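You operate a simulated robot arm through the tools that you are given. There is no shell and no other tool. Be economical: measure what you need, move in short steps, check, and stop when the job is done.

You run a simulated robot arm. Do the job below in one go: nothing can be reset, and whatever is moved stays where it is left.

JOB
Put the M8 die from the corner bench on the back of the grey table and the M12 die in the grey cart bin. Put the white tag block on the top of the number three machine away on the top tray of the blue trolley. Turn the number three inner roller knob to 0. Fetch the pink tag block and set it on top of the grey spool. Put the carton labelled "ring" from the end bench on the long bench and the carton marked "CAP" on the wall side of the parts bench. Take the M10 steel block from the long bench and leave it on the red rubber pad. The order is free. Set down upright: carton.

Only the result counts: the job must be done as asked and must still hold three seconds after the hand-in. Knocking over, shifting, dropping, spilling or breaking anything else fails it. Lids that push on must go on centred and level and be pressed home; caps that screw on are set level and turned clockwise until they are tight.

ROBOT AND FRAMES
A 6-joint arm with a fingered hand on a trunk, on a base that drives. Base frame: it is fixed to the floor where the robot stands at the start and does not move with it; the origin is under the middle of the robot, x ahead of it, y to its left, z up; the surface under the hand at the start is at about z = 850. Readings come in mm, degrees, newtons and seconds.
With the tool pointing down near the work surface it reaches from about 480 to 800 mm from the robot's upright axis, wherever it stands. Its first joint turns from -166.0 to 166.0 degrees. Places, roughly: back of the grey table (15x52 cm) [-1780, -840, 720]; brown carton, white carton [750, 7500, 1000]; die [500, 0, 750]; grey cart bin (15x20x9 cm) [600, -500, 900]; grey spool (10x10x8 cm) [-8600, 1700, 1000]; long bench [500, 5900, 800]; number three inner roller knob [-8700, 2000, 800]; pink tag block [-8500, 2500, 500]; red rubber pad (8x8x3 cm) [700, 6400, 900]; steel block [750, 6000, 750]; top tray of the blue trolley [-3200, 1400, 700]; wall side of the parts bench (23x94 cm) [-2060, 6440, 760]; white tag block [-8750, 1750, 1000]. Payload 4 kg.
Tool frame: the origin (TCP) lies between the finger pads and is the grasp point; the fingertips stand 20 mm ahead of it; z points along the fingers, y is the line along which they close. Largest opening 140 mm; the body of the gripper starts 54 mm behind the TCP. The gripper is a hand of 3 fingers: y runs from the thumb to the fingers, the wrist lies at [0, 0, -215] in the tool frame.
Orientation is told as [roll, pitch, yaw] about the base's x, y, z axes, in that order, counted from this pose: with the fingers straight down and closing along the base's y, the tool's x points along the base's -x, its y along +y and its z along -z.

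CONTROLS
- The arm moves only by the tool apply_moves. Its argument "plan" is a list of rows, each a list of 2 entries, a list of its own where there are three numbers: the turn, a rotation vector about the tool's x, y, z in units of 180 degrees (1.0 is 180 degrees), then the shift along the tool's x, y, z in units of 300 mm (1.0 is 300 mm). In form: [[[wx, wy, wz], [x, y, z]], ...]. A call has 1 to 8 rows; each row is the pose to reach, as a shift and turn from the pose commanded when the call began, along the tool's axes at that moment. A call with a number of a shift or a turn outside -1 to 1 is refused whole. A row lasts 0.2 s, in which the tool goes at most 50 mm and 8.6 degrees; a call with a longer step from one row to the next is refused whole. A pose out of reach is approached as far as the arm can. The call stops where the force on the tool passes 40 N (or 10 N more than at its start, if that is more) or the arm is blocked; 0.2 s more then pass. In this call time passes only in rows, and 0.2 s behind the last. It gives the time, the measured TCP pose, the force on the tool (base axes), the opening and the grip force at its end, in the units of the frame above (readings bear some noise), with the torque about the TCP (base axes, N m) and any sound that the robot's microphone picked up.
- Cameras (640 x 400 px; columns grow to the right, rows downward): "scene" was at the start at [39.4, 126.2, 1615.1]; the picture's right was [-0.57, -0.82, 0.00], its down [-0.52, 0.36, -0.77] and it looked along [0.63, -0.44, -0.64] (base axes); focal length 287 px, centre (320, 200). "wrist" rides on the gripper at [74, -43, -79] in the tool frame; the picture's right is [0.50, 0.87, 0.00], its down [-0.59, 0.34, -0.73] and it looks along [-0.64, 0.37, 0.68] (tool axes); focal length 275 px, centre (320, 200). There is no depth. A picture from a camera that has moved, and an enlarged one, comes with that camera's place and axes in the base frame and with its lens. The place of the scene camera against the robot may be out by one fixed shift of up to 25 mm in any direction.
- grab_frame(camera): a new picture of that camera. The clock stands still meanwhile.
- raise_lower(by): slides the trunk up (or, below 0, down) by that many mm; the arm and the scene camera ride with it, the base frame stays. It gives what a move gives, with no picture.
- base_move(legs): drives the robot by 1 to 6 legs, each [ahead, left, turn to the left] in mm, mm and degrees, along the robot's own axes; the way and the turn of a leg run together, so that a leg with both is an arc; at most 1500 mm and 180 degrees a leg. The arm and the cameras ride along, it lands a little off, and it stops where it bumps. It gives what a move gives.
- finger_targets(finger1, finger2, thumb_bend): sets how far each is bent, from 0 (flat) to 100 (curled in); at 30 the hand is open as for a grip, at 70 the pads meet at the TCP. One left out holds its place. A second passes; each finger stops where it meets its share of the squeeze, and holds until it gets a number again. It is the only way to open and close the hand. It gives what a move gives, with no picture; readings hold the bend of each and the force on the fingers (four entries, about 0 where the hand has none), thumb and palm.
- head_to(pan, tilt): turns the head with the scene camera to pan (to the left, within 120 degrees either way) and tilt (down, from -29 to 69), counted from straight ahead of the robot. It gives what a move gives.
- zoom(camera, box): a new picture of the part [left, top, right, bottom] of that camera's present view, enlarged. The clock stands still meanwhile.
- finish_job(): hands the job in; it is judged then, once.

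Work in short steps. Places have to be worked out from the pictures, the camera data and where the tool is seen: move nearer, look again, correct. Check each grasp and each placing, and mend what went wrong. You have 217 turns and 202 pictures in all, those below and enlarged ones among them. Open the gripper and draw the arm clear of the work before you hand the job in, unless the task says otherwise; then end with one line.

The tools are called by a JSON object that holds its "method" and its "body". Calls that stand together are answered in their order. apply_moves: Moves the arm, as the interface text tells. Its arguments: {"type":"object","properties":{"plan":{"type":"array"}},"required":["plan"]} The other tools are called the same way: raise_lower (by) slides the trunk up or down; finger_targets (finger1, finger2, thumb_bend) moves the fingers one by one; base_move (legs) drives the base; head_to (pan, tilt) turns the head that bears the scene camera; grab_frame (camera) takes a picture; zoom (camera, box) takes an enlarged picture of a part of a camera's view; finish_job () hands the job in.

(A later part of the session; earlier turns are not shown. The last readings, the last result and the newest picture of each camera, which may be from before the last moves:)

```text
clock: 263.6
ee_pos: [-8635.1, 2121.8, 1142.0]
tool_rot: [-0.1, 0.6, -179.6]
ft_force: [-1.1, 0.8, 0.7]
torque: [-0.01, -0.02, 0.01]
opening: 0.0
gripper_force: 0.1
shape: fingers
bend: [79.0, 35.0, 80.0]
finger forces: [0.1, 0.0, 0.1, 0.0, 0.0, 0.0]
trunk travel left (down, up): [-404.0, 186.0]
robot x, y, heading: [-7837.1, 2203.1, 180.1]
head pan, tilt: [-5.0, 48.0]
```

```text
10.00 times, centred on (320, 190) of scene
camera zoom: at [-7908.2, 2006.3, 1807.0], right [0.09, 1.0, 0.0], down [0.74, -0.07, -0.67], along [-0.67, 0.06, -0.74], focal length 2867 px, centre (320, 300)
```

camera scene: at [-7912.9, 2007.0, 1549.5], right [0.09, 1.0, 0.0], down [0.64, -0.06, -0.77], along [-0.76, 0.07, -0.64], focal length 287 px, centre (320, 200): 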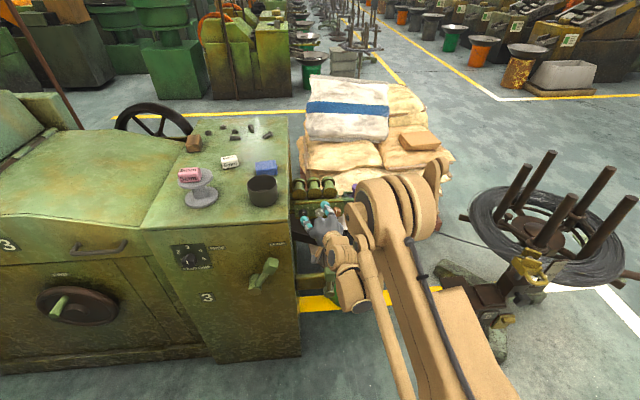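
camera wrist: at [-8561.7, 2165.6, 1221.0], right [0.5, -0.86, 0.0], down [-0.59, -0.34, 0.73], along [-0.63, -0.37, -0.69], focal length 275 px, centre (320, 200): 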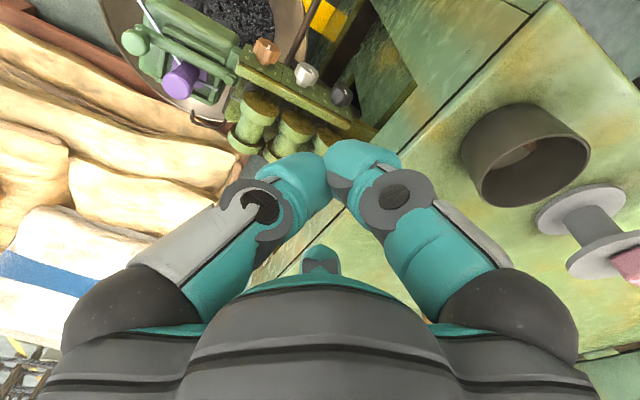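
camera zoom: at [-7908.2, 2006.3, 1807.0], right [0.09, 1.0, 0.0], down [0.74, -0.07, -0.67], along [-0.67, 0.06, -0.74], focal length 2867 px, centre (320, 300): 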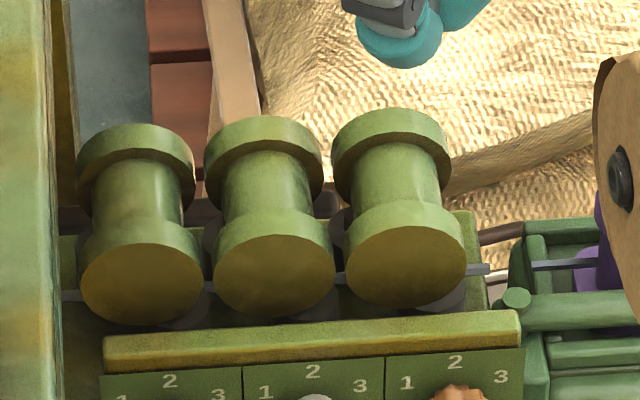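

finger2 is the one pointing toward -x,-y, which is what I need. I look from the scene camera to locate its tip relative to the TCP.

{"method": "finger_targets", "body": {"finger2": 20}}

{"method": "zoom", "body": {"camera": "scene", "box": [280, 120, 400, 220]}}

```text
clock: 264.6
ee_pos: [-8635.8, 2122.0, 1141.5]
tool_rot: [-0.1, 0.7, -179.8]
ft_force: [0.8, -0.2, 0.1]
torque: [0.0, 0.02, 0.02]
opening: 0.0
gripper_force: 0.1
shape: fingers
bend: [84.0, 20.0, 81.0]
finger forces: [0.0, 0.0, 0.0, 0.0, 0.1, 0.1]
trunk travel left (down, up): [-404.0, 186.0]
robot x, y, heading: [-7838.1, 2206.1, 180.1]
head pan, tilt: [-5.0, 48.0]
```

```text
4.00 times, centred on (340, 170) of scene
camera zoom: at [-7908.2, 2006.3, 1807.0], right [0.09, 1.0, 0.0], down [0.74, -0.07, -0.67], along [-0.67, 0.06, -0.74], focal length 1147 px, centre (240, 320)
```

zoom: 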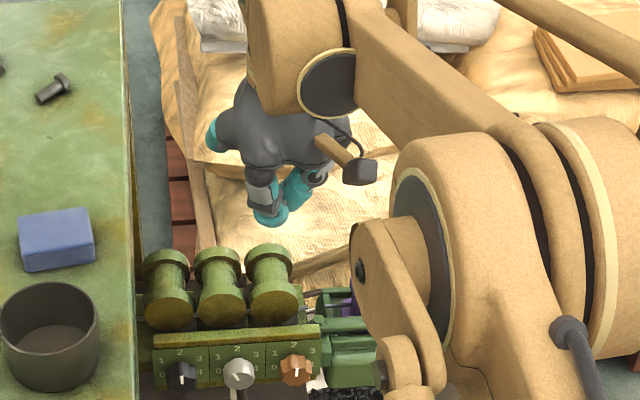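

I set finger2 to bend 35, move the base 160 mm closer, turn the hand 15° and position the fingertip above the left side of the black knob.

{"method": "finger_targets", "body": {"finger2": 35}}

{"method": "base_move", "body": {"legs": [[160, 0, 0]]}}

{"method": "apply_moves", "body": {"plan": [[[0, 0, -0.04], [0.14, 0.06, 0]], [[0, 0, -0.083], [0.28, 0.13, 0]], [[0, 0, -0.083], [0.393, 0.22, 0]]]}}

{"method": "raise_lower", "body": {"by": -270}}

{"method": "head_to", "body": {"pan": 0, "tilt": 45}}

{"method": "grab_frame", "body": {"camera": "scene"}}

{"method": "grab_frame", "body": {"camera": "wrist"}}

```text
clock: 265.6
ee_pos: [-8635.1, 2123.0, 1142.4]
tool_rot: [-0.1, 0.5, -179.8]
ft_force: [-1.0, 0.0, -0.1]
torque: [-0.01, 0.02, 0.0]
opening: 0.0
gripper_force: 0.0
shape: fingers
bend: [85.0, 35.0, 82.0]
finger forces: [0.1, 0.0, 0.1, 0.0, 0.0, 0.0]
trunk travel left (down, up): [-404.0, 186.0]
robot x, y, heading: [-7841.6, 2204.0, 179.7]
head pan, tilt: [-5.0, 48.0]
```

```text
clock: 267.0
ee_pos: [-8797.3, 2119.3, 1140.9]
tool_rot: [-0.1, 0.7, -179.6]
ft_force: [-0.3, -0.2, 0.2]
torque: [0.0, -0.02, 0.0]
opening: 0.0
gripper_force: 0.0
shape: fingers
bend: [86.0, 35.0, 82.0]
finger forces: [0.1, 0.0, 0.0, 0.0, 0.1, 0.1]
trunk travel left (down, up): [-404.0, 186.0]
robot x, y, heading: [-8000.8, 2202.9, -179.8]
head pan, tilt: [-5.0, 48.0]
```

```text
clock: 267.8
ee_pos: [-8673.5, 2051.4, 1144.6]
tool_rot: [0.0, 0.5, -164.6]
ft_force: [0.3, 0.0, -0.3]
torque: [-0.01, 0.01, 0.01]
opening: 0.0
gripper_force: 0.0
shape: fingers
bend: [86.0, 35.0, 82.0]
finger forces: [0.1, 0.0, 0.1, 0.1, 0.0, 0.1]
trunk travel left (down, up): [-404.0, 186.0]
robot x, y, heading: [-7996.4, 2202.9, -179.6]
head pan, tilt: [-5.0, 48.0]
```

```text
clock: 270.6
ee_pos: [-8674.5, 2053.9, 873.0]
tool_rot: [0.1, 0.7, -164.8]
ft_force: [-0.1, 0.0, 0.2]
torque: [0.02, 0.0, -0.03]
opening: 0.1
gripper_force: 0.2
shape: fingers
bend: [87.0, 35.0, 82.0]
finger forces: [0.0, 0.1, 0.1, 0.0, 0.0, 0.0]
trunk travel left (down, up): [-134.0, 456.0]
robot x, y, heading: [-7996.4, 2206.2, -179.9]
head pan, tilt: [-5.0, 48.0]
```

```text
clock: 271.2
ee_pos: [-8674.6, 2053.6, 873.7]
tool_rot: [0.1, 0.7, -164.6]
ft_force: [0.5, 0.5, 0.2]
torque: [0.03, 0.01, 0.01]
opening: 0.0
gripper_force: 0.1
shape: fingers
bend: [87.0, 35.0, 82.0]
finger forces: [0.0, 0.0, 0.1, 0.1, 0.0, 0.0]
trunk travel left (down, up): [-134.0, 456.0]
robot x, y, heading: [-7998.7, 2205.1, -179.8]
head pan, tilt: [0.0, 45.0]
```

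```text
86 pictures are left
camera scene: at [-8071.3, 1999.3, 1541.2], right [0.0, 1.0, 0.0], down [0.71, 0.0, -0.71], along [-0.71, 0.0, -0.71], focal length 287 px, centre (320, 200)
```

scene: 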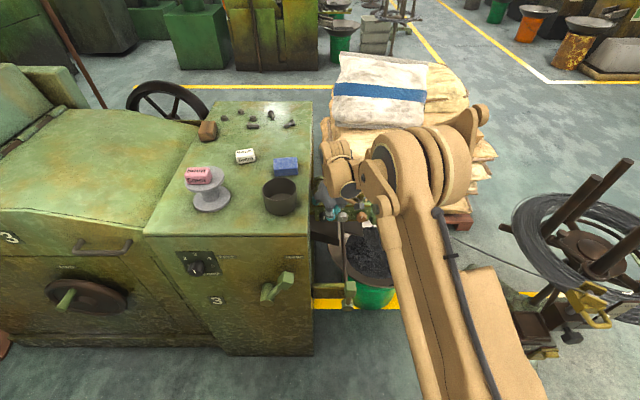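

```text
85 pictures are left
camera wrist: at [-8616.9, 2114.5, 953.0], right [0.71, -0.7, 0.01], down [-0.49, -0.48, 0.73], along [-0.51, -0.52, -0.69], focal length 275 px, centre (320, 200)
```

wrist: 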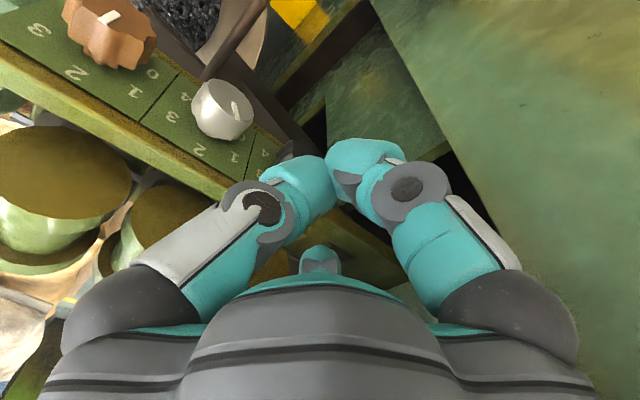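

I zoom in on the fingertip and the black knob.

{"method": "zoom", "body": {"camera": "scene", "box": [300, 180, 390, 240]}}

```text
6.67 times, centred on (345, 210) of scene
camera zoom: at [-8071.3, 1999.3, 1541.2], right [0.0, 1.0, 0.0], down [0.71, 0.0, -0.71], along [-0.71, 0.0, -0.71], focal length 1912 px, centre (153, 133)
```

zoom: 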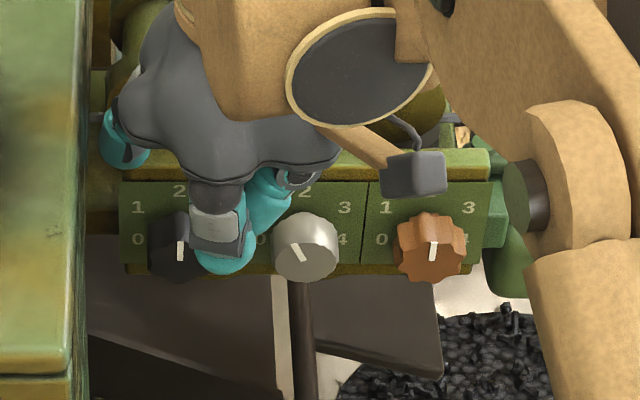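

I adjust slightly (+3,+10 mm) and lower the tip until it is beside the top of the knob.

{"method": "apply_moves", "body": {"plan": [[[0, 0, 0], [0.018, -0.03, 0.06]], [[0, 0, 0], [0.018, -0.03, 0.12]], [[0, 0, 0], [0.018, -0.03, 0.17]]]}}

{"method": "zoom", "body": {"camera": "scene", "box": [300, 180, 390, 240]}}

```text
clock: 272.0
ee_pos: [-8671.5, 2063.8, 822.2]
tool_rot: [0.0, 0.6, -164.7]
ft_force: [0.9, -1.3, 3.2]
torque: [-0.13, 0.15, 0.04]
opening: 0.2
gripper_force: 1.5
shape: fingers
bend: [87.0, 34.0, 82.0]
finger forces: [0.0, 2.3, 0.0, 0.0, 0.0, 0.0]
trunk travel left (down, up): [-134.0, 456.0]
robot x, y, heading: [-7999.9, 2202.7, -180.2]
head pan, tilt: [0.0, 45.0]
```

```text
6.67 times, centred on (345, 210) of scene
camera zoom: at [-8070.8, 1999.2, 1541.3], right [0.0, 1.0, 0.0], down [0.71, 0.0, -0.71], along [-0.71, 0.0, -0.71], focal length 1912 px, centre (153, 133)
```

zoom: 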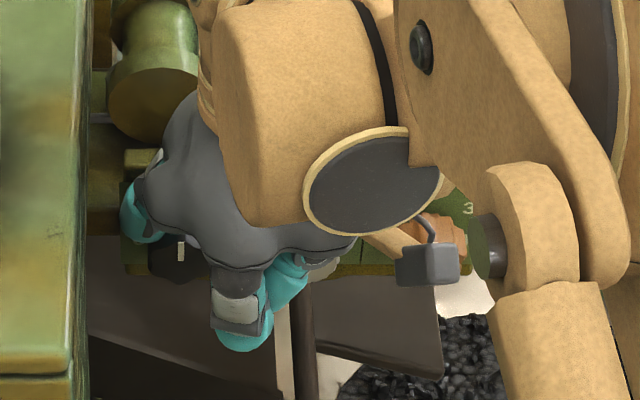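

The fingertip touches with 2 N. I push down in small steps and watch the tick.

{"method": "apply_moves", "body": {"plan": [[[0, 0, 0], [0, 0, 0.015]], [[0, 0, 0], [0, 0, 0.03]]]}}

{"method": "zoom", "body": {"camera": "scene", "box": [305, 195, 350, 225]}}

```text
clock: 272.6
ee_pos: [-8672.3, 2061.6, 814.2]
tool_rot: [0.1, 0.6, -164.6]
ft_force: [4.8, -7.6, 6.8]
torque: [-0.41, 0.24, 0.63]
opening: 0.1
gripper_force: 4.8
shape: fingers
bend: [87.0, 33.0, 82.0]
finger forces: [0.0, 9.5, 0.0, 0.1, 0.1, 0.0]
trunk travel left (down, up): [-134.0, 456.0]
robot x, y, heading: [-7998.8, 2207.0, -179.9]
head pan, tilt: [0.0, 45.0]
```

```text
13.33 times, centred on (328, 210) of scene
camera zoom: at [-8069.7, 1998.4, 1541.2], right [0.0, 1.0, 0.0], down [0.71, 0.0, -0.71], along [-0.71, 0.0, -0.71], focal length 3823 px, centre (220, 67)
```

zoom: 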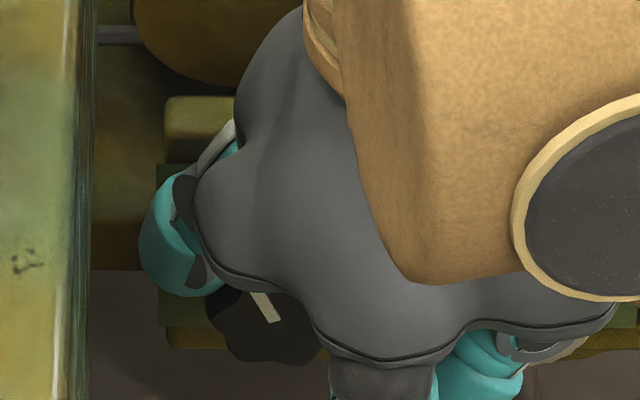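

It works: the tick has moved ccw by ~30°. I continue pushing down.

{"method": "apply_moves", "body": {"plan": [[[0, 0, 0], [0, 0, 0.017]], [[0, 0, 0], [0, 0, 0.034]], [[0, 0, 0], [0, 0, 0.045]]]}}

{"method": "zoom", "body": {"camera": "scene", "box": [305, 195, 350, 225]}}

```text
clock: 273.4
ee_pos: [-8670.8, 2061.2, 801.5]
tool_rot: [0.0, 0.6, -164.7]
ft_force: [12.0, -16.9, 12.9]
torque: [-0.67, 0.63, 1.49]
opening: 0.2
gripper_force: 10.6
shape: fingers
bend: [88.0, 31.0, 82.0]
finger forces: [0.0, 20.9, 0.0, 0.1, 0.1, 0.0]
trunk travel left (down, up): [-134.0, 456.0]
robot x, y, heading: [-7998.8, 2202.2, -179.9]
head pan, tilt: [0.0, 45.0]
```

```text
13.33 times, centred on (328, 210) of scene
camera zoom: at [-8068.3, 1997.4, 1541.2], right [0.0, 1.0, 0.0], down [0.71, 0.0, -0.71], along [-0.71, 0.0, -0.71], focal length 3823 px, centre (220, 67)
```

zoom: 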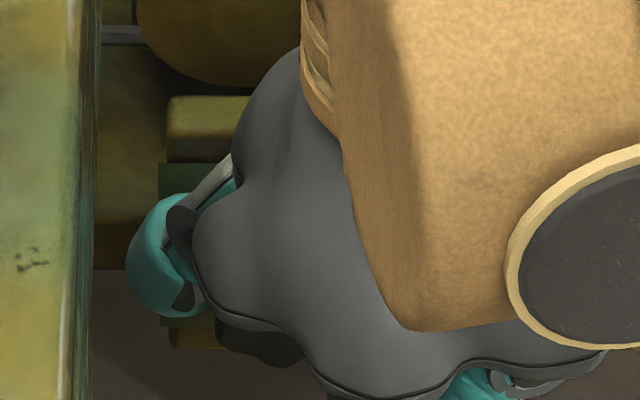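

The finger force is 21 N, so it's still turning or sliding. I press 6 mm more, then move away to the left before lifting, to avoid turning it back.

{"method": "apply_moves", "body": {"plan": [[[0, 0, 0], [0, 0, 0.02]], [[0, 0, 0], [-0.013, 0.05, 0.02]], [[0, 0, 0], [-0.013, 0.05, -0.1]], [[0, 0, 0], [-0.013, 0.05, -0.23]]]}}

{"method": "zoom", "body": {"camera": "scene", "box": [300, 180, 390, 240]}}

```text
clock: 274.4
ee_pos: [-8674.1, 2048.6, 869.3]
tool_rot: [0.1, 0.6, -164.9]
ft_force: [1.2, 0.2, -0.6]
torque: [0.02, -0.04, -0.01]
opening: 0.0
gripper_force: 0.0
shape: fingers
bend: [89.0, 35.0, 83.0]
finger forces: [0.0, 0.1, 0.0, 0.0, 0.0, 0.0]
trunk travel left (down, up): [-134.0, 456.0]
robot x, y, heading: [-7998.2, 2201.5, -179.7]
head pan, tilt: [0.0, 45.0]
```

```text
6.67 times, centred on (345, 210) of scene
camera zoom: at [-8071.1, 1999.6, 1541.2], right [0.0, 1.0, 0.0], down [0.71, 0.0, -0.71], along [-0.71, 0.0, -0.71], focal length 1912 px, centre (153, 133)
```

zoom: 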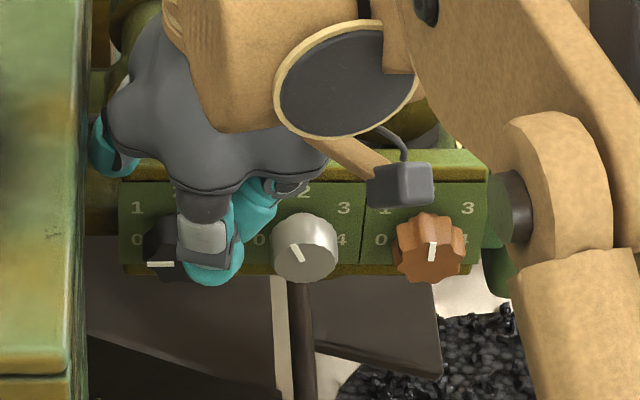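

Black now points straight left (90°), and "0" is at ~120°. Another small stroke of ~30°: the same path, down to z≈814.

{"method": "apply_moves", "body": {"plan": [[[0, 0, 0], [0.013, -0.05, 0]], [[0, 0, 0], [0.013, -0.05, 0.12]], [[0, 0, 0], [0.013, -0.05, 0.16]], [[0, 0, 0], [0.013, -0.05, 0.185]]]}}

{"method": "zoom", "body": {"camera": "scene", "box": [305, 195, 350, 225]}}

```text
clock: 275.4
ee_pos: [-8671.0, 2061.6, 814.5]
tool_rot: [0.1, 0.5, -164.6]
ft_force: [3.5, -5.7, 5.5]
torque: [-0.33, 0.23, 0.45]
opening: 0.0
gripper_force: 3.1
shape: fingers
bend: [90.0, 33.0, 84.0]
finger forces: [0.0, 7.5, 0.0, 0.0, 0.0, 0.0]
trunk travel left (down, up): [-134.0, 456.0]
robot x, y, heading: [-7999.3, 2205.9, -180.0]
head pan, tilt: [0.0, 45.0]
```

```text
13.33 times, centred on (328, 210) of scene
camera zoom: at [-8070.2, 1998.5, 1541.2], right [0.0, 1.0, 0.0], down [0.71, 0.0, -0.71], along [-0.71, 0.0, -0.71], focal length 3823 px, centre (220, 67)
```

zoom: 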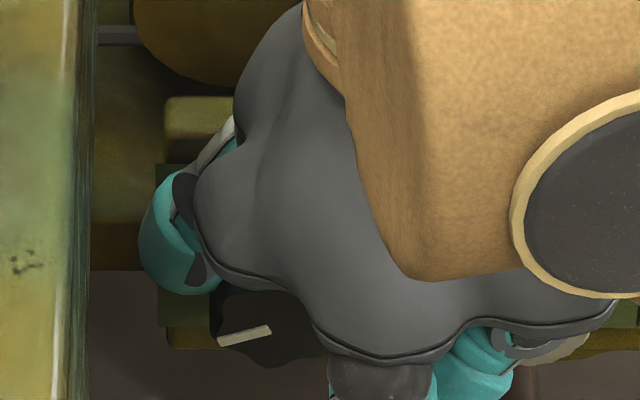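

The pointer is at ~111°, so I push 3 mm more.

{"method": "apply_moves", "body": {"plan": [[[0, 0, 0], [0, 0, 0.011]]]}}

{"method": "zoom", "body": {"camera": "scene", "box": [305, 195, 350, 225]}}

```text
clock: 275.8
ee_pos: [-8672.7, 2061.3, 812.3]
tool_rot: [0.1, 0.6, -164.6]
ft_force: [6.6, -9.8, 6.3]
torque: [-0.46, 0.27, 0.85]
opening: 0.0
gripper_force: 5.6
shape: fingers
bend: [90.0, 32.0, 84.0]
finger forces: [0.1, 11.0, 0.0, 0.0, 0.1, 0.0]
trunk travel left (down, up): [-134.0, 456.0]
robot x, y, heading: [-7999.2, 2210.1, -179.9]
head pan, tilt: [0.0, 45.0]
```

```text
13.33 times, centred on (328, 210) of scene
camera zoom: at [-8069.7, 1998.2, 1541.2], right [0.0, 1.0, 0.0], down [0.71, 0.0, -0.71], along [-0.71, 0.0, -0.71], focal length 3823 px, centre (220, 67)
```

zoom: 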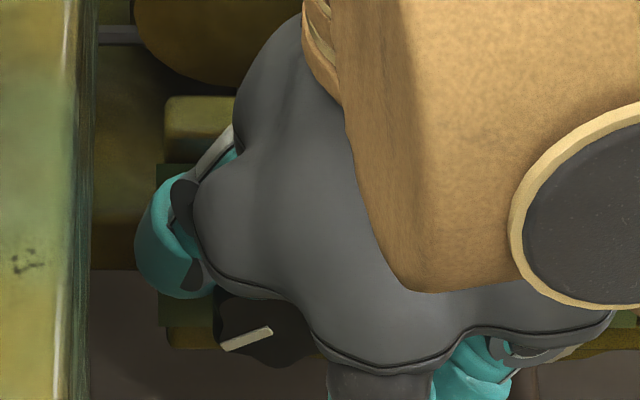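

Black is now at ~119°, i.e. at "0". I move away left and up, then go over to the right side of the white knob.

{"method": "apply_moves", "body": {"plan": [[[0, 0, 0], [-0.013, 0.05, 0.0]], [[0, 0, 0], [-0.013, 0.05, -0.1]], [[0, 0, 0], [0.0, 0.0, -0.2]], [[0, 0, 0], [0.03, -0.12, -0.2]], [[0, 0, 0], [0.07, -0.25, -0.2]], [[0, 0, 0], [0.095, -0.345, -0.2]]]}}

{"method": "zoom", "body": {"camera": "scene", "box": [300, 180, 390, 240]}}

```text
clock: 277.2
ee_pos: [-8671.8, 2169.4, 870.5]
tool_rot: [0.1, 0.6, -164.7]
ft_force: [0.9, -0.4, -0.3]
torque: [0.04, -0.02, -0.05]
opening: 0.0
gripper_force: 0.0
shape: fingers
bend: [90.0, 35.0, 84.0]
finger forces: [0.0, 0.0, 0.0, 0.1, 0.0, 0.0]
trunk travel left (down, up): [-134.0, 456.0]
robot x, y, heading: [-7998.1, 2204.3, -180.0]
head pan, tilt: [0.0, 45.0]
```

```text
6.67 times, centred on (345, 210) of scene
camera zoom: at [-8071.4, 1999.7, 1541.2], right [0.0, 1.0, 0.0], down [0.71, 0.0, -0.71], along [-0.71, 0.0, -0.71], focal length 1912 px, centre (153, 133)
```

zoom: 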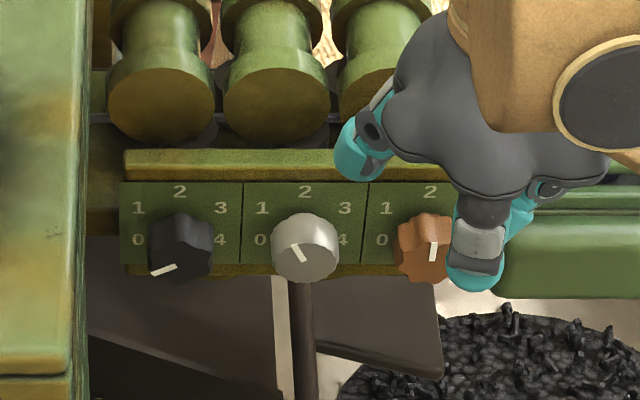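

The tip is above the right side of white. I descend to ~818 and check.

{"method": "apply_moves", "body": {"plan": [[[0, 0, 0], [0, 0, 0.1]], [[0, 0, 0], [0, 0, 0.15]], [[0, 0, 0], [0, 0, 0.175]]]}}

{"method": "zoom", "body": {"camera": "scene", "box": [300, 180, 390, 240]}}

```text
clock: 278.0
ee_pos: [-8672.0, 2171.9, 817.6]
tool_rot: [0.1, 0.6, -164.8]
ft_force: [-0.8, 2.1, 2.9]
torque: [-0.06, 0.14, -0.23]
opening: 0.0
gripper_force: 1.5
shape: fingers
bend: [90.0, 35.0, 84.0]
finger forces: [0.1, 3.7, 0.0, 0.1, 0.0, 0.1]
trunk travel left (down, up): [-134.0, 456.0]
robot x, y, heading: [-7999.2, 2204.4, -180.1]
head pan, tilt: [0.0, 45.0]
```

```text
6.67 times, centred on (345, 210) of scene
camera zoom: at [-8071.2, 1999.8, 1541.3], right [0.0, 1.0, 0.0], down [0.71, 0.0, -0.71], along [-0.71, 0.0, -0.71], focal length 1912 px, centre (153, 133)
```

zoom: 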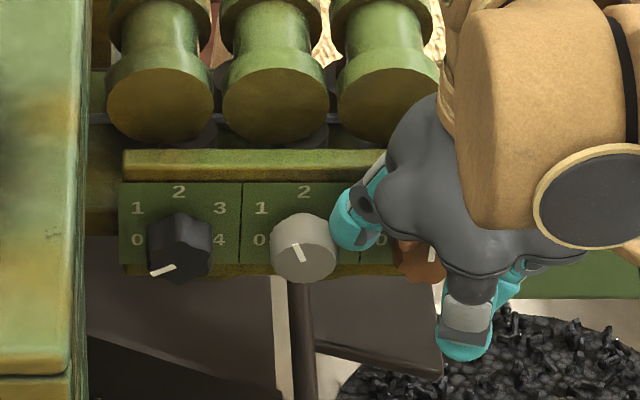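

White is turning back, at ~18° now. I press 4 mm more.

{"method": "apply_moves", "body": {"plan": [[[0, 0, 0], [0, 0, 0.015]]]}}

{"method": "zoom", "body": {"camera": "scene", "box": [320, 200, 365, 230]}}

```text
clock: 278.4
ee_pos: [-8672.8, 2172.4, 813.8]
tool_rot: [0.1, 0.7, -164.7]
ft_force: [-0.5, 3.3, 0.5]
torque: [0.04, 0.05, -0.21]
opening: 0.0
gripper_force: 1.9
shape: fingers
bend: [90.0, 36.0, 84.0]
finger forces: [0.1, 3.3, 0.0, 0.1, 0.1, 0.1]
trunk travel left (down, up): [-134.0, 456.0]
robot x, y, heading: [-7997.4, 2206.8, -179.8]
head pan, tilt: [0.0, 45.0]
```

```text
13.33 times, centred on (342, 215) of scene
camera zoom: at [-8071.5, 1999.8, 1541.2], right [0.0, 1.0, 0.0], down [0.71, 0.0, -0.71], along [-0.71, 0.0, -0.71], focal length 3823 px, centre (20, 0)
```

zoom: 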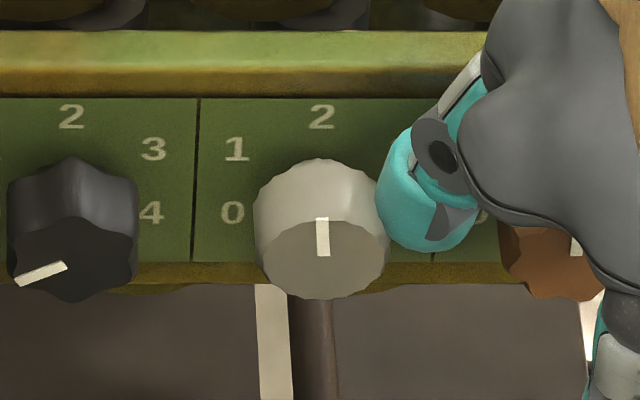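

White is back at 2, and black points at 0 (115°, matching the label's measured angle). I slip away 5 mm to the right and lift.

{"method": "apply_moves", "body": {"plan": [[[0, 0, 0], [0.0044, -0.017, 0]], [[0, 0, 0], [0.0044, -0.017, -0.1]], [[0, 0, 0], [0.0044, -0.017, -0.25]], [[0, 0, 0], [0.0044, -0.017, -0.4]]]}}

{"method": "zoom", "body": {"camera": "scene", "box": [300, 190, 375, 240]}}

```text
clock: 279.4
ee_pos: [-8675.1, 2177.6, 933.5]
tool_rot: [0.0, 0.7, -164.8]
ft_force: [0.5, 0.2, 0.3]
torque: [-0.04, -0.01, 0.03]
opening: 0.3
gripper_force: 0.0
shape: fingers
bend: [90.0, 35.0, 84.0]
finger forces: [0.0, 0.1, 0.0, 0.1, 0.0, 0.0]
trunk travel left (down, up): [-134.0, 456.0]
robot x, y, heading: [-8002.8, 2206.7, -180.0]
head pan, tilt: [0.0, 45.0]
```

```text
8.00 times, centred on (338, 215) of scene
camera zoom: at [-8070.7, 1999.4, 1541.2], right [0.0, 1.0, 0.0], down [0.71, 0.0, -0.71], along [-0.71, 0.0, -0.71], focal length 2294 px, centre (180, 80)
```

zoom: 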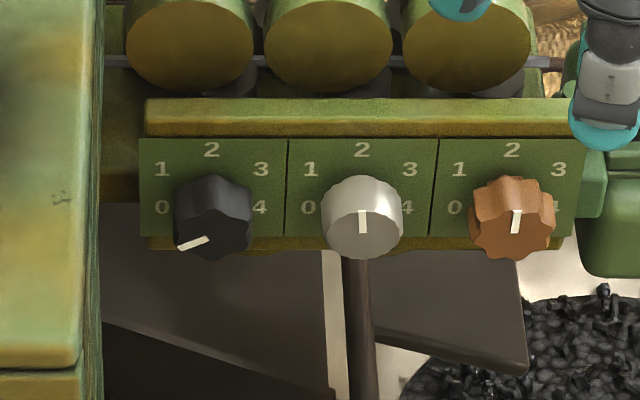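

All three knobs read as wanted (black 0, the others 2). Now the white tag: I raise, open the hand and drive back to its station.

{"method": "raise_lower", "body": {"by": 220}}

{"method": "finger_targets", "body": {"finger1": 42, "finger2": 42, "thumb_bend": 42}}

{"method": "base_move", "body": {"legs": [[160, 0, 0], [0, 484, 0]]}}

{"method": "grab_frame", "body": {"camera": "wrist"}}

```text
clock: 281.8
ee_pos: [-8674.9, 2176.6, 1151.9]
tool_rot: [0.1, 0.7, -164.6]
ft_force: [0.5, 0.0, 0.2]
torque: [0.0, 0.01, 0.02]
opening: 0.0
gripper_force: 0.2
shape: fingers
bend: [90.0, 35.0, 84.0]
finger forces: [0.0, 0.0, 0.1, 0.0, 0.1, 0.0]
trunk travel left (down, up): [-354.0, 236.0]
robot x, y, heading: [-7998.5, 2206.3, -180.0]
head pan, tilt: [0.0, 45.0]
```

```text
clock: 282.8
ee_pos: [-8674.9, 2176.7, 1154.1]
tool_rot: [0.1, 0.7, -164.7]
ft_force: [-0.8, -0.5, -0.4]
torque: [-0.02, 0.0, -0.01]
opening: 88.3
gripper_force: 0.0
shape: fingers
bend: [42.0, 42.0, 42.0]
finger forces: [0.0, 0.0, 0.0, 0.1, 0.0, 0.0]
trunk travel left (down, up): [-354.0, 236.0]
robot x, y, heading: [-7996.9, 2205.0, -179.8]
head pan, tilt: [0.0, 45.0]
```

```text
clock: 286.7
ee_pos: [-8838.3, 1692.8, 1152.4]
tool_rot: [0.0, 0.7, -164.9]
ft_force: [0.3, 0.3, 0.8]
torque: [0.03, 0.01, 0.0]
opening: 88.9
gripper_force: 0.1
shape: fingers
bend: [42.0, 42.0, 42.0]
finger forces: [0.1, 0.0, 0.0, 0.1, 0.0, 0.0]
trunk travel left (down, up): [-354.0, 236.0]
robot x, y, heading: [-8160.2, 1721.3, 179.9]
head pan, tilt: [0.0, 45.0]
```

```text
73 pictures are left
camera wrist: at [-8778.8, 1753.2, 1232.2], right [0.71, -0.71, 0.01], down [-0.49, -0.48, 0.73], along [-0.51, -0.52, -0.69], focal length 275 px, centre (320, 200)
```

wrist: 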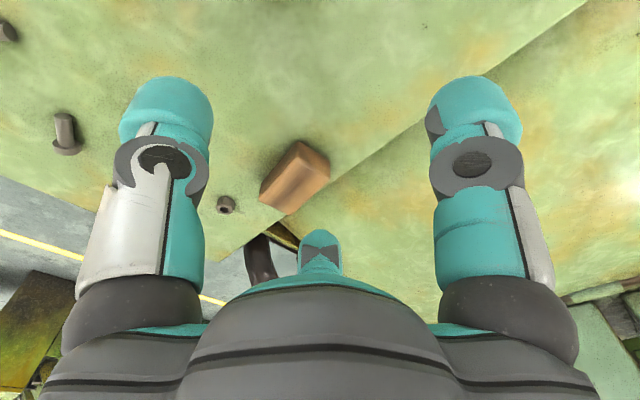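

I move directly above where I left the white tag.

{"method": "apply_moves", "body": {"plan": [[[0, 0, 0], [0.07, -0.13, 0]], [[0, 0, 0], [0.14, -0.25, 0.05]], [[0, 0, 0], [0.17, -0.302, 0.18]], [[0, 0, 0], [0.17, -0.302, 0.33]]]}}

{"method": "grab_frame", "body": {"camera": "wrist"}}

```text
clock: 287.7
ee_pos: [-8812.5, 1794.7, 1053.5]
tool_rot: [0.1, 0.7, -164.9]
ft_force: [0.1, 0.2, 0.2]
torque: [-0.02, -0.04, 0.03]
opening: 88.4
gripper_force: 0.1
shape: fingers
bend: [42.0, 42.0, 42.0]
finger forces: [0.1, 0.0, 0.1, 0.0, 0.0, 0.1]
trunk travel left (down, up): [-354.0, 236.0]
robot x, y, heading: [-8160.3, 1717.5, 179.9]
head pan, tilt: [0.0, 45.0]
```

```text
72 pictures are left
camera wrist: at [-8752.9, 1855.6, 1132.7], right [0.71, -0.71, 0.01], down [-0.49, -0.48, 0.73], along [-0.51, -0.52, -0.69], focal length 275 px, centre (320, 200)
```

wrist: 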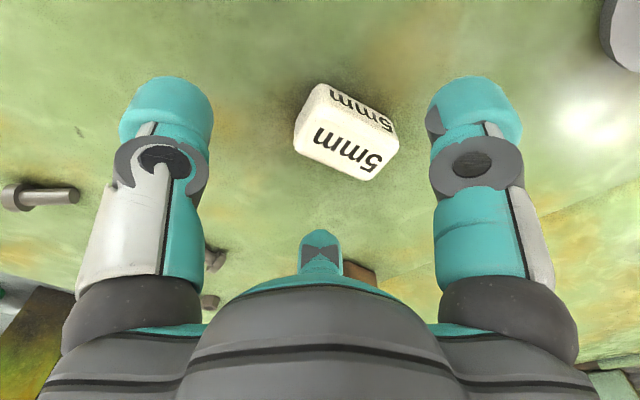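

The tag now lies ~15 mm toward -y. I correct, descend and grip.

{"method": "apply_moves", "body": {"plan": [[[0, 0, 0], [0, 0.05, 0.0]], [[0, 0, 0], [0, 0.05, 0.1]], [[0, 0, 0], [0, 0.05, 0.183]]]}}

{"method": "finger_targets", "body": {"finger1": 70, "finger2": 70, "thumb_bend": 70}}

{"method": "raise_lower", "body": {"by": 200}}

{"method": "grab_frame", "body": {"camera": "wrist"}}

```text
clock: 288.5
ee_pos: [-8806.7, 1780.9, 1000.3]
tool_rot: [0.1, 0.7, -165.0]
ft_force: [-1.1, -0.7, -0.3]
torque: [0.02, -0.01, 0.03]
opening: 88.4
gripper_force: 0.0
shape: fingers
bend: [42.0, 42.0, 42.0]
finger forces: [0.0, 0.1, 0.0, 0.1, 0.0, 0.0]
trunk travel left (down, up): [-354.0, 236.0]
robot x, y, heading: [-8160.5, 1717.7, 179.8]
head pan, tilt: [0.0, 45.0]
```

```text
clock: 289.5
ee_pos: [-8806.9, 1781.3, 999.8]
tool_rot: [0.2, 0.7, -164.9]
ft_force: [-0.3, -0.4, 0.3]
torque: [0.01, 0.02, 0.01]
opening: 25.7
gripper_force: 15.7
shape: fingers
bend: [60.0, 59.0, 66.0]
finger forces: [10.3, 12.2, 0.0, 0.0, 9.6, 0.1]
trunk travel left (down, up): [-354.0, 236.0]
robot x, y, heading: [-8164.9, 1716.5, 179.9]
head pan, tilt: [0.0, 45.0]
```

```text
clock: 291.6
ee_pos: [-8806.7, 1780.5, 1198.8]
tool_rot: [0.1, 0.7, -165.0]
ft_force: [-0.3, -0.6, -0.7]
torque: [0.01, -0.01, -0.03]
opening: 25.8
gripper_force: 16.1
shape: fingers
bend: [60.0, 59.0, 66.0]
finger forces: [10.2, 12.2, 0.0, 0.0, 9.7, 0.0]
trunk travel left (down, up): [-554.0, 36.0]
robot x, y, heading: [-8163.7, 1715.4, 180.0]
head pan, tilt: [0.0, 45.0]
```

```text
71 pictures are left
camera wrist: at [-8747.9, 1841.7, 1278.6], right [0.71, -0.71, 0.01], down [-0.49, -0.48, 0.73], along [-0.51, -0.52, -0.69], focal length 275 px, centre (320, 200)
```

wrist: 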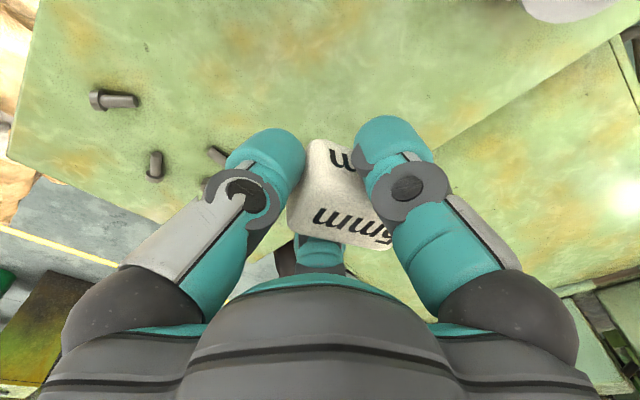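

The white tag is held. I retract the arm, back to mid-lane, turn to heading -90 and lower the trunk for the way out.

{"method": "apply_moves", "body": {"plan": [[[0, 0, 0], [0.13, -0.07, -0.05]], [[0, 0, 0], [0.28, -0.1, -0.05]], [[0, 0, 0], [0.4, -0.08, -0.05]]]}}

{"method": "base_move", "body": {"legs": [[-165, 0, 0], [0, 0, 90]]}}

{"method": "raise_lower", "body": {"by": -320}}

```text
clock: 292.4
ee_pos: [-8695.3, 1833.7, 1217.9]
tool_rot: [0.1, 0.6, -164.9]
ft_force: [0.4, 0.1, 0.2]
torque: [0.01, 0.02, 0.0]
opening: 25.7
gripper_force: 16.1
shape: fingers
bend: [60.0, 59.0, 66.0]
finger forces: [10.4, 12.1, 0.0, 0.1, 9.4, 0.0]
trunk travel left (down, up): [-554.0, 36.0]
robot x, y, heading: [-8161.5, 1718.4, 179.9]
head pan, tilt: [0.0, 45.0]
```

```text
clock: 297.7
ee_pos: [-8114.3, 1184.3, 1218.4]
tool_rot: [0.0, 0.7, -75.2]
ft_force: [-0.2, -0.1, -0.9]
torque: [-0.02, -0.01, 0.0]
opening: 25.7
gripper_force: 15.4
shape: fingers
bend: [60.0, 59.0, 66.0]
finger forces: [9.8, 11.8, 0.1, 0.0, 9.4, 0.1]
trunk travel left (down, up): [-554.0, 36.0]
robot x, y, heading: [-7997.2, 1718.5, -90.4]
head pan, tilt: [0.0, 45.0]
```

```text
clock: 300.9
ee_pos: [-8114.0, 1184.4, 898.4]
tool_rot: [0.1, 0.7, -75.1]
ft_force: [0.2, -0.1, -0.1]
torque: [-0.03, 0.02, 0.05]
opening: 25.7
gripper_force: 15.7
shape: fingers
bend: [60.0, 59.0, 66.0]
finger forces: [9.9, 11.8, 0.1, 0.0, 9.2, 0.0]
trunk travel left (down, up): [-234.0, 356.0]
robot x, y, heading: [-7993.7, 1716.2, -90.3]
head pan, tilt: [0.0, 45.0]
```

I centre the hand, raise it, and drive out along the same path I came in.

{"method": "apply_moves", "body": {"plan": [[[0, 0, 0], [-0.025, 0.09, -0.1]], [[0, 0, 0], [-0.05, 0.18, -0.2]], [[0, 0, 0], [-0.075, 0.27, -0.3]], [[0, 0, 0], [-0.095, 0.354, -0.4]]]}}

{"method": "base_move", "body": {"legs": [[700, 35, 0.3], [690, 40, 0]]}}

{"method": "head_to", "body": {"pan": -40, "tilt": 35}}

{"method": "grab_frame", "body": {"camera": "scene"}}

```text
clock: 301.9
ee_pos: [-8003.5, 1179.0, 1017.5]
tool_rot: [0.0, 0.6, -75.3]
ft_force: [0.7, 0.7, -0.7]
torque: [0.0, 0.02, -0.04]
opening: 26.0
gripper_force: 15.5
shape: fingers
bend: [60.0, 59.0, 66.0]
finger forces: [9.8, 11.6, 0.0, 0.0, 9.3, 0.0]
trunk travel left (down, up): [-234.0, 356.0]
robot x, y, heading: [-7999.6, 1720.8, -90.3]
head pan, tilt: [0.0, 45.0]
```

```text
clock: 309.1
ee_pos: [-7929.8, -209.7, 1016.5]
tool_rot: [0.1, 0.6, -74.9]
ft_force: [-0.5, -0.2, -0.3]
torque: [0.01, 0.0, -0.02]
opening: 25.6
gripper_force: 15.3
shape: fingers
bend: [60.0, 59.0, 66.0]
finger forces: [9.8, 11.5, 0.0, 0.0, 9.2, 0.1]
trunk travel left (down, up): [-234.0, 356.0]
robot x, y, heading: [-7927.7, 329.0, -90.5]
head pan, tilt: [0.0, 45.0]
```

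```text
clock: 310.2
ee_pos: [-7928.6, -210.0, 1016.8]
tool_rot: [0.1, 0.6, -75.0]
ft_force: [-0.1, -0.8, -0.4]
torque: [0.02, 0.0, 0.0]
opening: 25.3
gripper_force: 15.2
shape: fingers
bend: [60.0, 59.0, 66.0]
finger forces: [9.9, 11.6, 0.0, 0.1, 9.2, 0.1]
trunk travel left (down, up): [-234.0, 356.0]
robot x, y, heading: [-7922.3, 325.6, -90.1]
head pan, tilt: [-40.0, 35.0]
```

```text
70 pictures are left
camera scene: at [-7801.5, 264.4, 1656.0], right [-0.77, 0.64, 0.0], down [0.37, 0.44, -0.82], along [-0.53, -0.63, -0.57], focal length 287 px, centre (320, 200)
```

scene: 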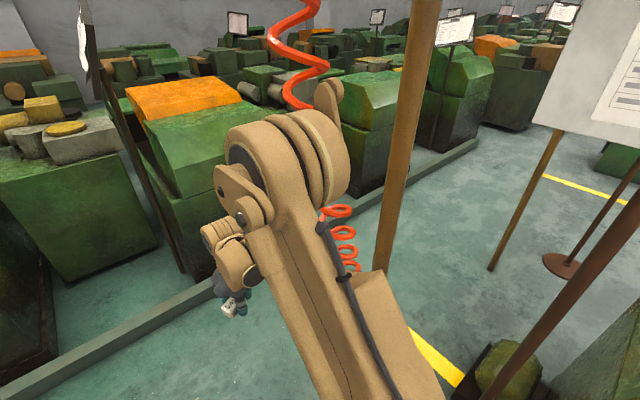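

The elbow will pass the hose with ~100 mm to spare. I continue out, drifting 30 mm to the left.

{"method": "base_move", "body": {"legs": [[200, 35, 0], [800, 0, 0]]}}

{"method": "base_move", "body": {"legs": [[0, 0, 90], [1500, -120, 0], [1500, 0, 0]]}}

```text
clock: 315.7
ee_pos: [-7894.3, -1212.3, 1017.8]
tool_rot: [0.1, 0.8, -74.8]
ft_force: [0.0, 0.1, -0.4]
torque: [0.04, 0.02, -0.02]
opening: 25.3
gripper_force: 15.6
shape: fingers
bend: [60.0, 59.0, 66.0]
finger forces: [9.7, 11.6, 0.0, 0.0, 9.1, 0.0]
trunk travel left (down, up): [-234.0, 356.0]
robot x, y, heading: [-7890.5, -671.5, -89.8]
head pan, tilt: [-40.0, 35.0]
```

```text
refused: leg 2 is longer than a leg can be; nothing moved
```

{"method": "base_move", "body": {"legs": [[0, 0, 89.8], [1490, 110, 0], [1490, 0, 0], [250, 0, 0]]}}

{"method": "head_to", "body": {"pan": 30, "tilt": 20}}

{"method": "grab_frame", "body": {"camera": "scene"}}

```text
clock: 335.3
ee_pos: [-4168.5, -294.0, 1016.9]
tool_rot: [0.0, 0.6, 20.4]
ft_force: [0.1, -0.5, -1.5]
torque: [0.01, 0.01, -0.01]
opening: 25.2
gripper_force: 14.9
shape: fingers
bend: [61.0, 59.0, 66.0]
finger forces: [9.2, 10.9, 0.0, 0.1, 9.3, 0.1]
trunk travel left (down, up): [-234.0, 356.0]
robot x, y, heading: [-4707.5, -339.7, 5.1]
head pan, tilt: [-40.0, 35.0]
```

```text
clock: 336.7
ee_pos: [-4169.4, -294.2, 1017.0]
tool_rot: [0.1, 0.7, 20.4]
ft_force: [0.1, 0.5, 0.2]
torque: [-0.03, -0.02, -0.01]
opening: 25.3
gripper_force: 14.9
shape: fingers
bend: [61.0, 59.0, 66.0]
finger forces: [9.2, 11.0, 0.0, 0.0, 9.4, 0.1]
trunk travel left (down, up): [-234.0, 356.0]
robot x, y, heading: [-4703.1, -339.7, 5.4]
head pan, tilt: [30.0, 20.0]
```

```text
69 pictures are left
camera scene: at [-4677.4, -113.2, 1679.8], right [0.58, -0.82, 0.0], down [-0.28, -0.2, -0.94], along [0.77, 0.54, -0.34], focal length 287 px, centre (320, 200)
```

scene: 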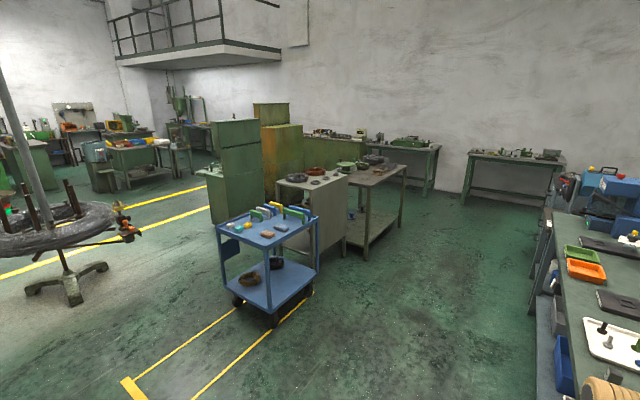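

The trolley is ahead-left at about (-3230,1380). I zoom in on its top tray.

{"method": "zoom", "body": {"camera": "scene", "box": [205, 190, 335, 270]}}

```text
4.92 times, centred on (270, 230) of scene
camera zoom: at [-4677.4, -113.2, 1679.8], right [0.58, -0.82, 0.0], down [-0.28, -0.2, -0.94], along [0.77, 0.54, -0.34], focal length 1412 px, centre (566, 52)
```

zoom: 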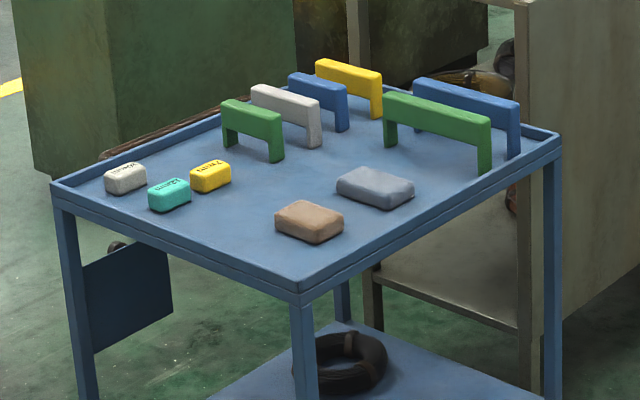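

There's free space on the tray around (-3410,1420). I drive to (-3410,800) facing +y.

{"method": "base_move", "body": {"legs": [[0, 0, 84.8], [550, -650, 0], [530, -630, 0]]}}

{"method": "head_to", "body": {"pan": 0, "tilt": 45}}

{"method": "grab_frame", "body": {"camera": "scene"}}

```text
clock: 348.8
ee_pos: [-3448.4, 1292.2, 1016.8]
tool_rot: [0.1, 0.7, 106.1]
ft_force: [0.1, 0.7, -0.6]
torque: [0.01, 0.02, 0.02]
opening: 25.0
gripper_force: 14.5
shape: fingers
bend: [61.0, 59.0, 66.0]
finger forces: [8.9, 10.8, 0.1, 0.1, 9.5, 0.1]
trunk travel left (down, up): [-234.0, 356.0]
robot x, y, heading: [-3446.2, 756.9, 90.7]
head pan, tilt: [30.0, 20.0]
```

```text
clock: 349.8
ee_pos: [-3449.9, 1292.0, 1018.1]
tool_rot: [0.1, 0.8, 106.1]
ft_force: [-0.2, 0.1, -0.4]
torque: [-0.02, -0.02, -0.01]
opening: 25.3
gripper_force: 13.7
shape: fingers
bend: [61.0, 59.0, 66.0]
finger forces: [8.8, 10.7, 0.0, 0.1, 9.5, 0.0]
trunk travel left (down, up): [-234.0, 356.0]
robot x, y, heading: [-3444.0, 755.4, 91.0]
head pan, tilt: [0.0, 45.0]
```

```text
67 pictures are left
camera scene: at [-3647.0, 796.9, 1641.2], right [1.0, 0.02, 0.0], down [0.01, -0.71, -0.71], along [-0.01, 0.71, -0.71], focal length 287 px, centre (320, 200)
```

scene: 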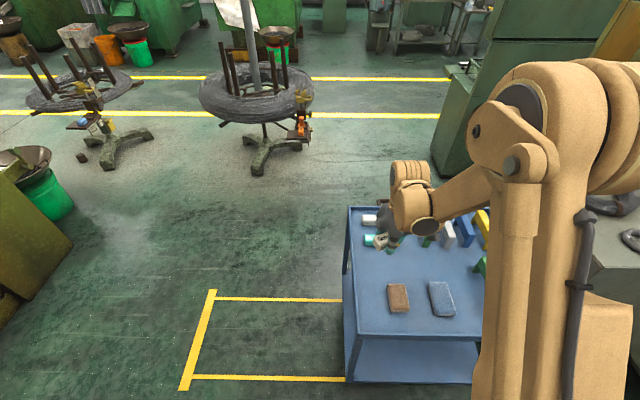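

I move over the free spot at about (-3460,1385), lower the trunk, and check with the wrist camera.

{"method": "apply_moves", "body": {"plan": [[[0, 0, 0], [-0.15, -0.025, 0]], [[0, 0, 0], [-0.308, -0.05, 0]]]}}

{"method": "raise_lower", "body": {"by": -160}}

{"method": "grab_frame", "body": {"camera": "wrist"}}

{"method": "zoom", "body": {"camera": "scene", "box": [320, 180, 500, 320]}}

```text
clock: 350.4
ee_pos: [-3458.4, 1387.2, 1015.4]
tool_rot: [0.1, 0.7, 106.1]
ft_force: [0.2, 0.4, -0.5]
torque: [-0.06, -0.02, 0.04]
opening: 25.1
gripper_force: 14.9
shape: fingers
bend: [61.0, 59.0, 66.0]
finger forces: [8.9, 10.7, 0.0, 0.1, 9.4, 0.0]
trunk travel left (down, up): [-234.0, 356.0]
robot x, y, heading: [-3444.4, 751.5, 90.6]
head pan, tilt: [0.0, 45.0]
```

```text
clock: 352.2
ee_pos: [-3459.4, 1384.7, 854.4]
tool_rot: [0.2, 0.7, 106.2]
ft_force: [-1.0, -0.4, -0.3]
torque: [-0.03, -0.03, 0.04]
opening: 24.6
gripper_force: 13.9
shape: fingers
bend: [61.0, 59.0, 66.0]
finger forces: [8.9, 10.7, 0.0, 0.0, 9.4, 0.1]
trunk travel left (down, up): [-74.0, 516.0]
robot x, y, heading: [-3447.0, 753.0, 90.8]
head pan, tilt: [0.0, 45.0]
```

```text
66 pictures are left
camera wrist: at [-3396.9, 1327.4, 934.6], right [-0.69, -0.72, 0.01], down [-0.49, 0.48, 0.73], along [-0.53, 0.5, -0.69], focal length 275 px, centre (320, 200)
```

wrist: 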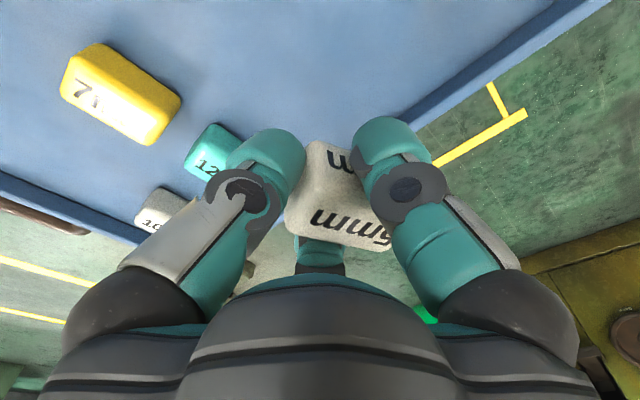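

```text
2.86 times, centred on (410, 250) of scene
camera zoom: at [-3646.9, 796.9, 1481.3], right [1.0, 0.02, 0.0], down [0.01, -0.71, -0.71], along [-0.01, 0.71, -0.71], focal length 819 px, centre (63, 57)
```

zoom: 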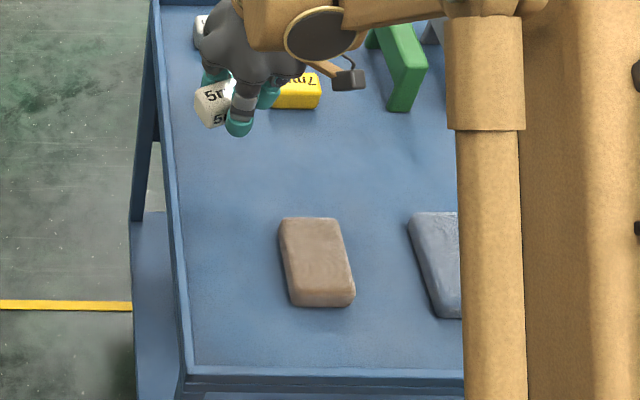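

It's clear below: teal tag 125 mm away, rim 80 mm. I descend to just above the tray.

{"method": "apply_moves", "body": {"plan": [[[0, 0, 0], [0, 0, 0.15]], [[0, 0, 0], [0, 0, 0.28]], [[0, 0, 0], [0, 0, 0.36]], [[0, 0, 0], [0, 0, 0.39]]]}}

{"method": "apply_moves", "body": {"plan": [[[0, 0, 0], [0, 0, 0.015]], [[0, 0, 0], [0, 0, 0.03]], [[0, 0, 0], [0, 0, 0.045]]]}}

```text
clock: 352.9
ee_pos: [-3459.5, 1383.2, 766.4]
tool_rot: [0.0, 0.5, 106.1]
ft_force: [0.8, -4.5, 18.6]
torque: [0.28, 0.48, 0.14]
opening: 25.1
gripper_force: 28.6
shape: fingers
bend: [61.0, 59.0, 66.0]
finger forces: [13.7, 34.1, 0.0, 0.0, 9.5, 0.0]
trunk travel left (down, up): [-74.0, 516.0]
robot x, y, heading: [-3443.4, 752.3, 91.0]
head pan, tilt: [0.0, 45.0]
stopped in row 3: the force on the tool passed its limit at 82 N (the readings are from after the stop); the commanded pose is now the measured one
```

```text
clock: 353.3
ee_pos: [-3459.3, 1384.2, 766.9]
tool_rot: [0.0, 0.2, 106.1]
ft_force: [0.4, -3.6, 31.6]
torque: [0.59, 0.81, 0.09]
opening: 25.5
gripper_force: 36.4
shape: fingers
bend: [60.0, 60.0, 66.0]
finger forces: [14.9, 48.1, 0.0, 0.1, 9.2, 0.0]
trunk travel left (down, up): [-74.0, 516.0]
robot x, y, heading: [-3445.3, 754.1, 90.9]
head pan, tilt: [0.0, 45.0]
stopped in row 1: the force on the tool passed its limit at 48 N (the readings are from after the stop); the commanded pose is now the measured one
```

The tray surface was higher (z≈740) and I made firm contact. I ease up 2 mm and look before releasing.

{"method": "apply_moves", "body": {"plan": [[[0, 0, 0], [0, 0, -0.006]]]}}

{"method": "zoom", "body": {"camera": "scene", "box": [320, 180, 500, 320]}}

```text
clock: 353.7
ee_pos: [-3460.5, 1385.0, 766.0]
tool_rot: [0.1, 0.4, 106.1]
ft_force: [0.7, -4.5, 18.7]
torque: [0.26, 0.53, 0.14]
opening: 25.5
gripper_force: 29.4
shape: fingers
bend: [60.0, 60.0, 66.0]
finger forces: [14.6, 35.0, 0.1, 0.0, 9.1, 0.1]
trunk travel left (down, up): [-74.0, 516.0]
robot x, y, heading: [-3444.9, 755.9, 91.1]
head pan, tilt: [0.0, 45.0]
```

```text
2.86 times, centred on (410, 250) of scene
camera zoom: at [-3646.7, 794.7, 1481.2], right [1.0, 0.02, 0.0], down [0.01, -0.71, -0.71], along [-0.01, 0.71, -0.71], focal length 819 px, centre (63, 57)
```

zoom: 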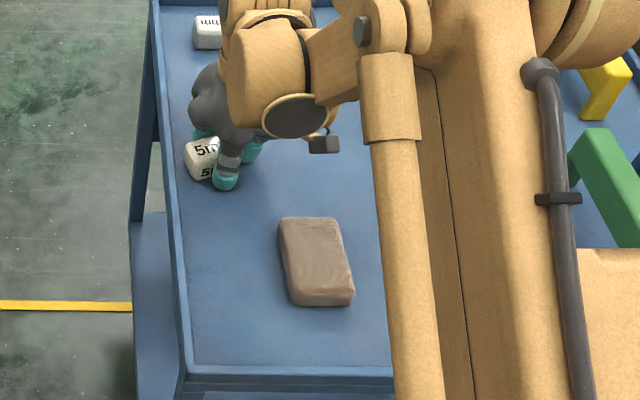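

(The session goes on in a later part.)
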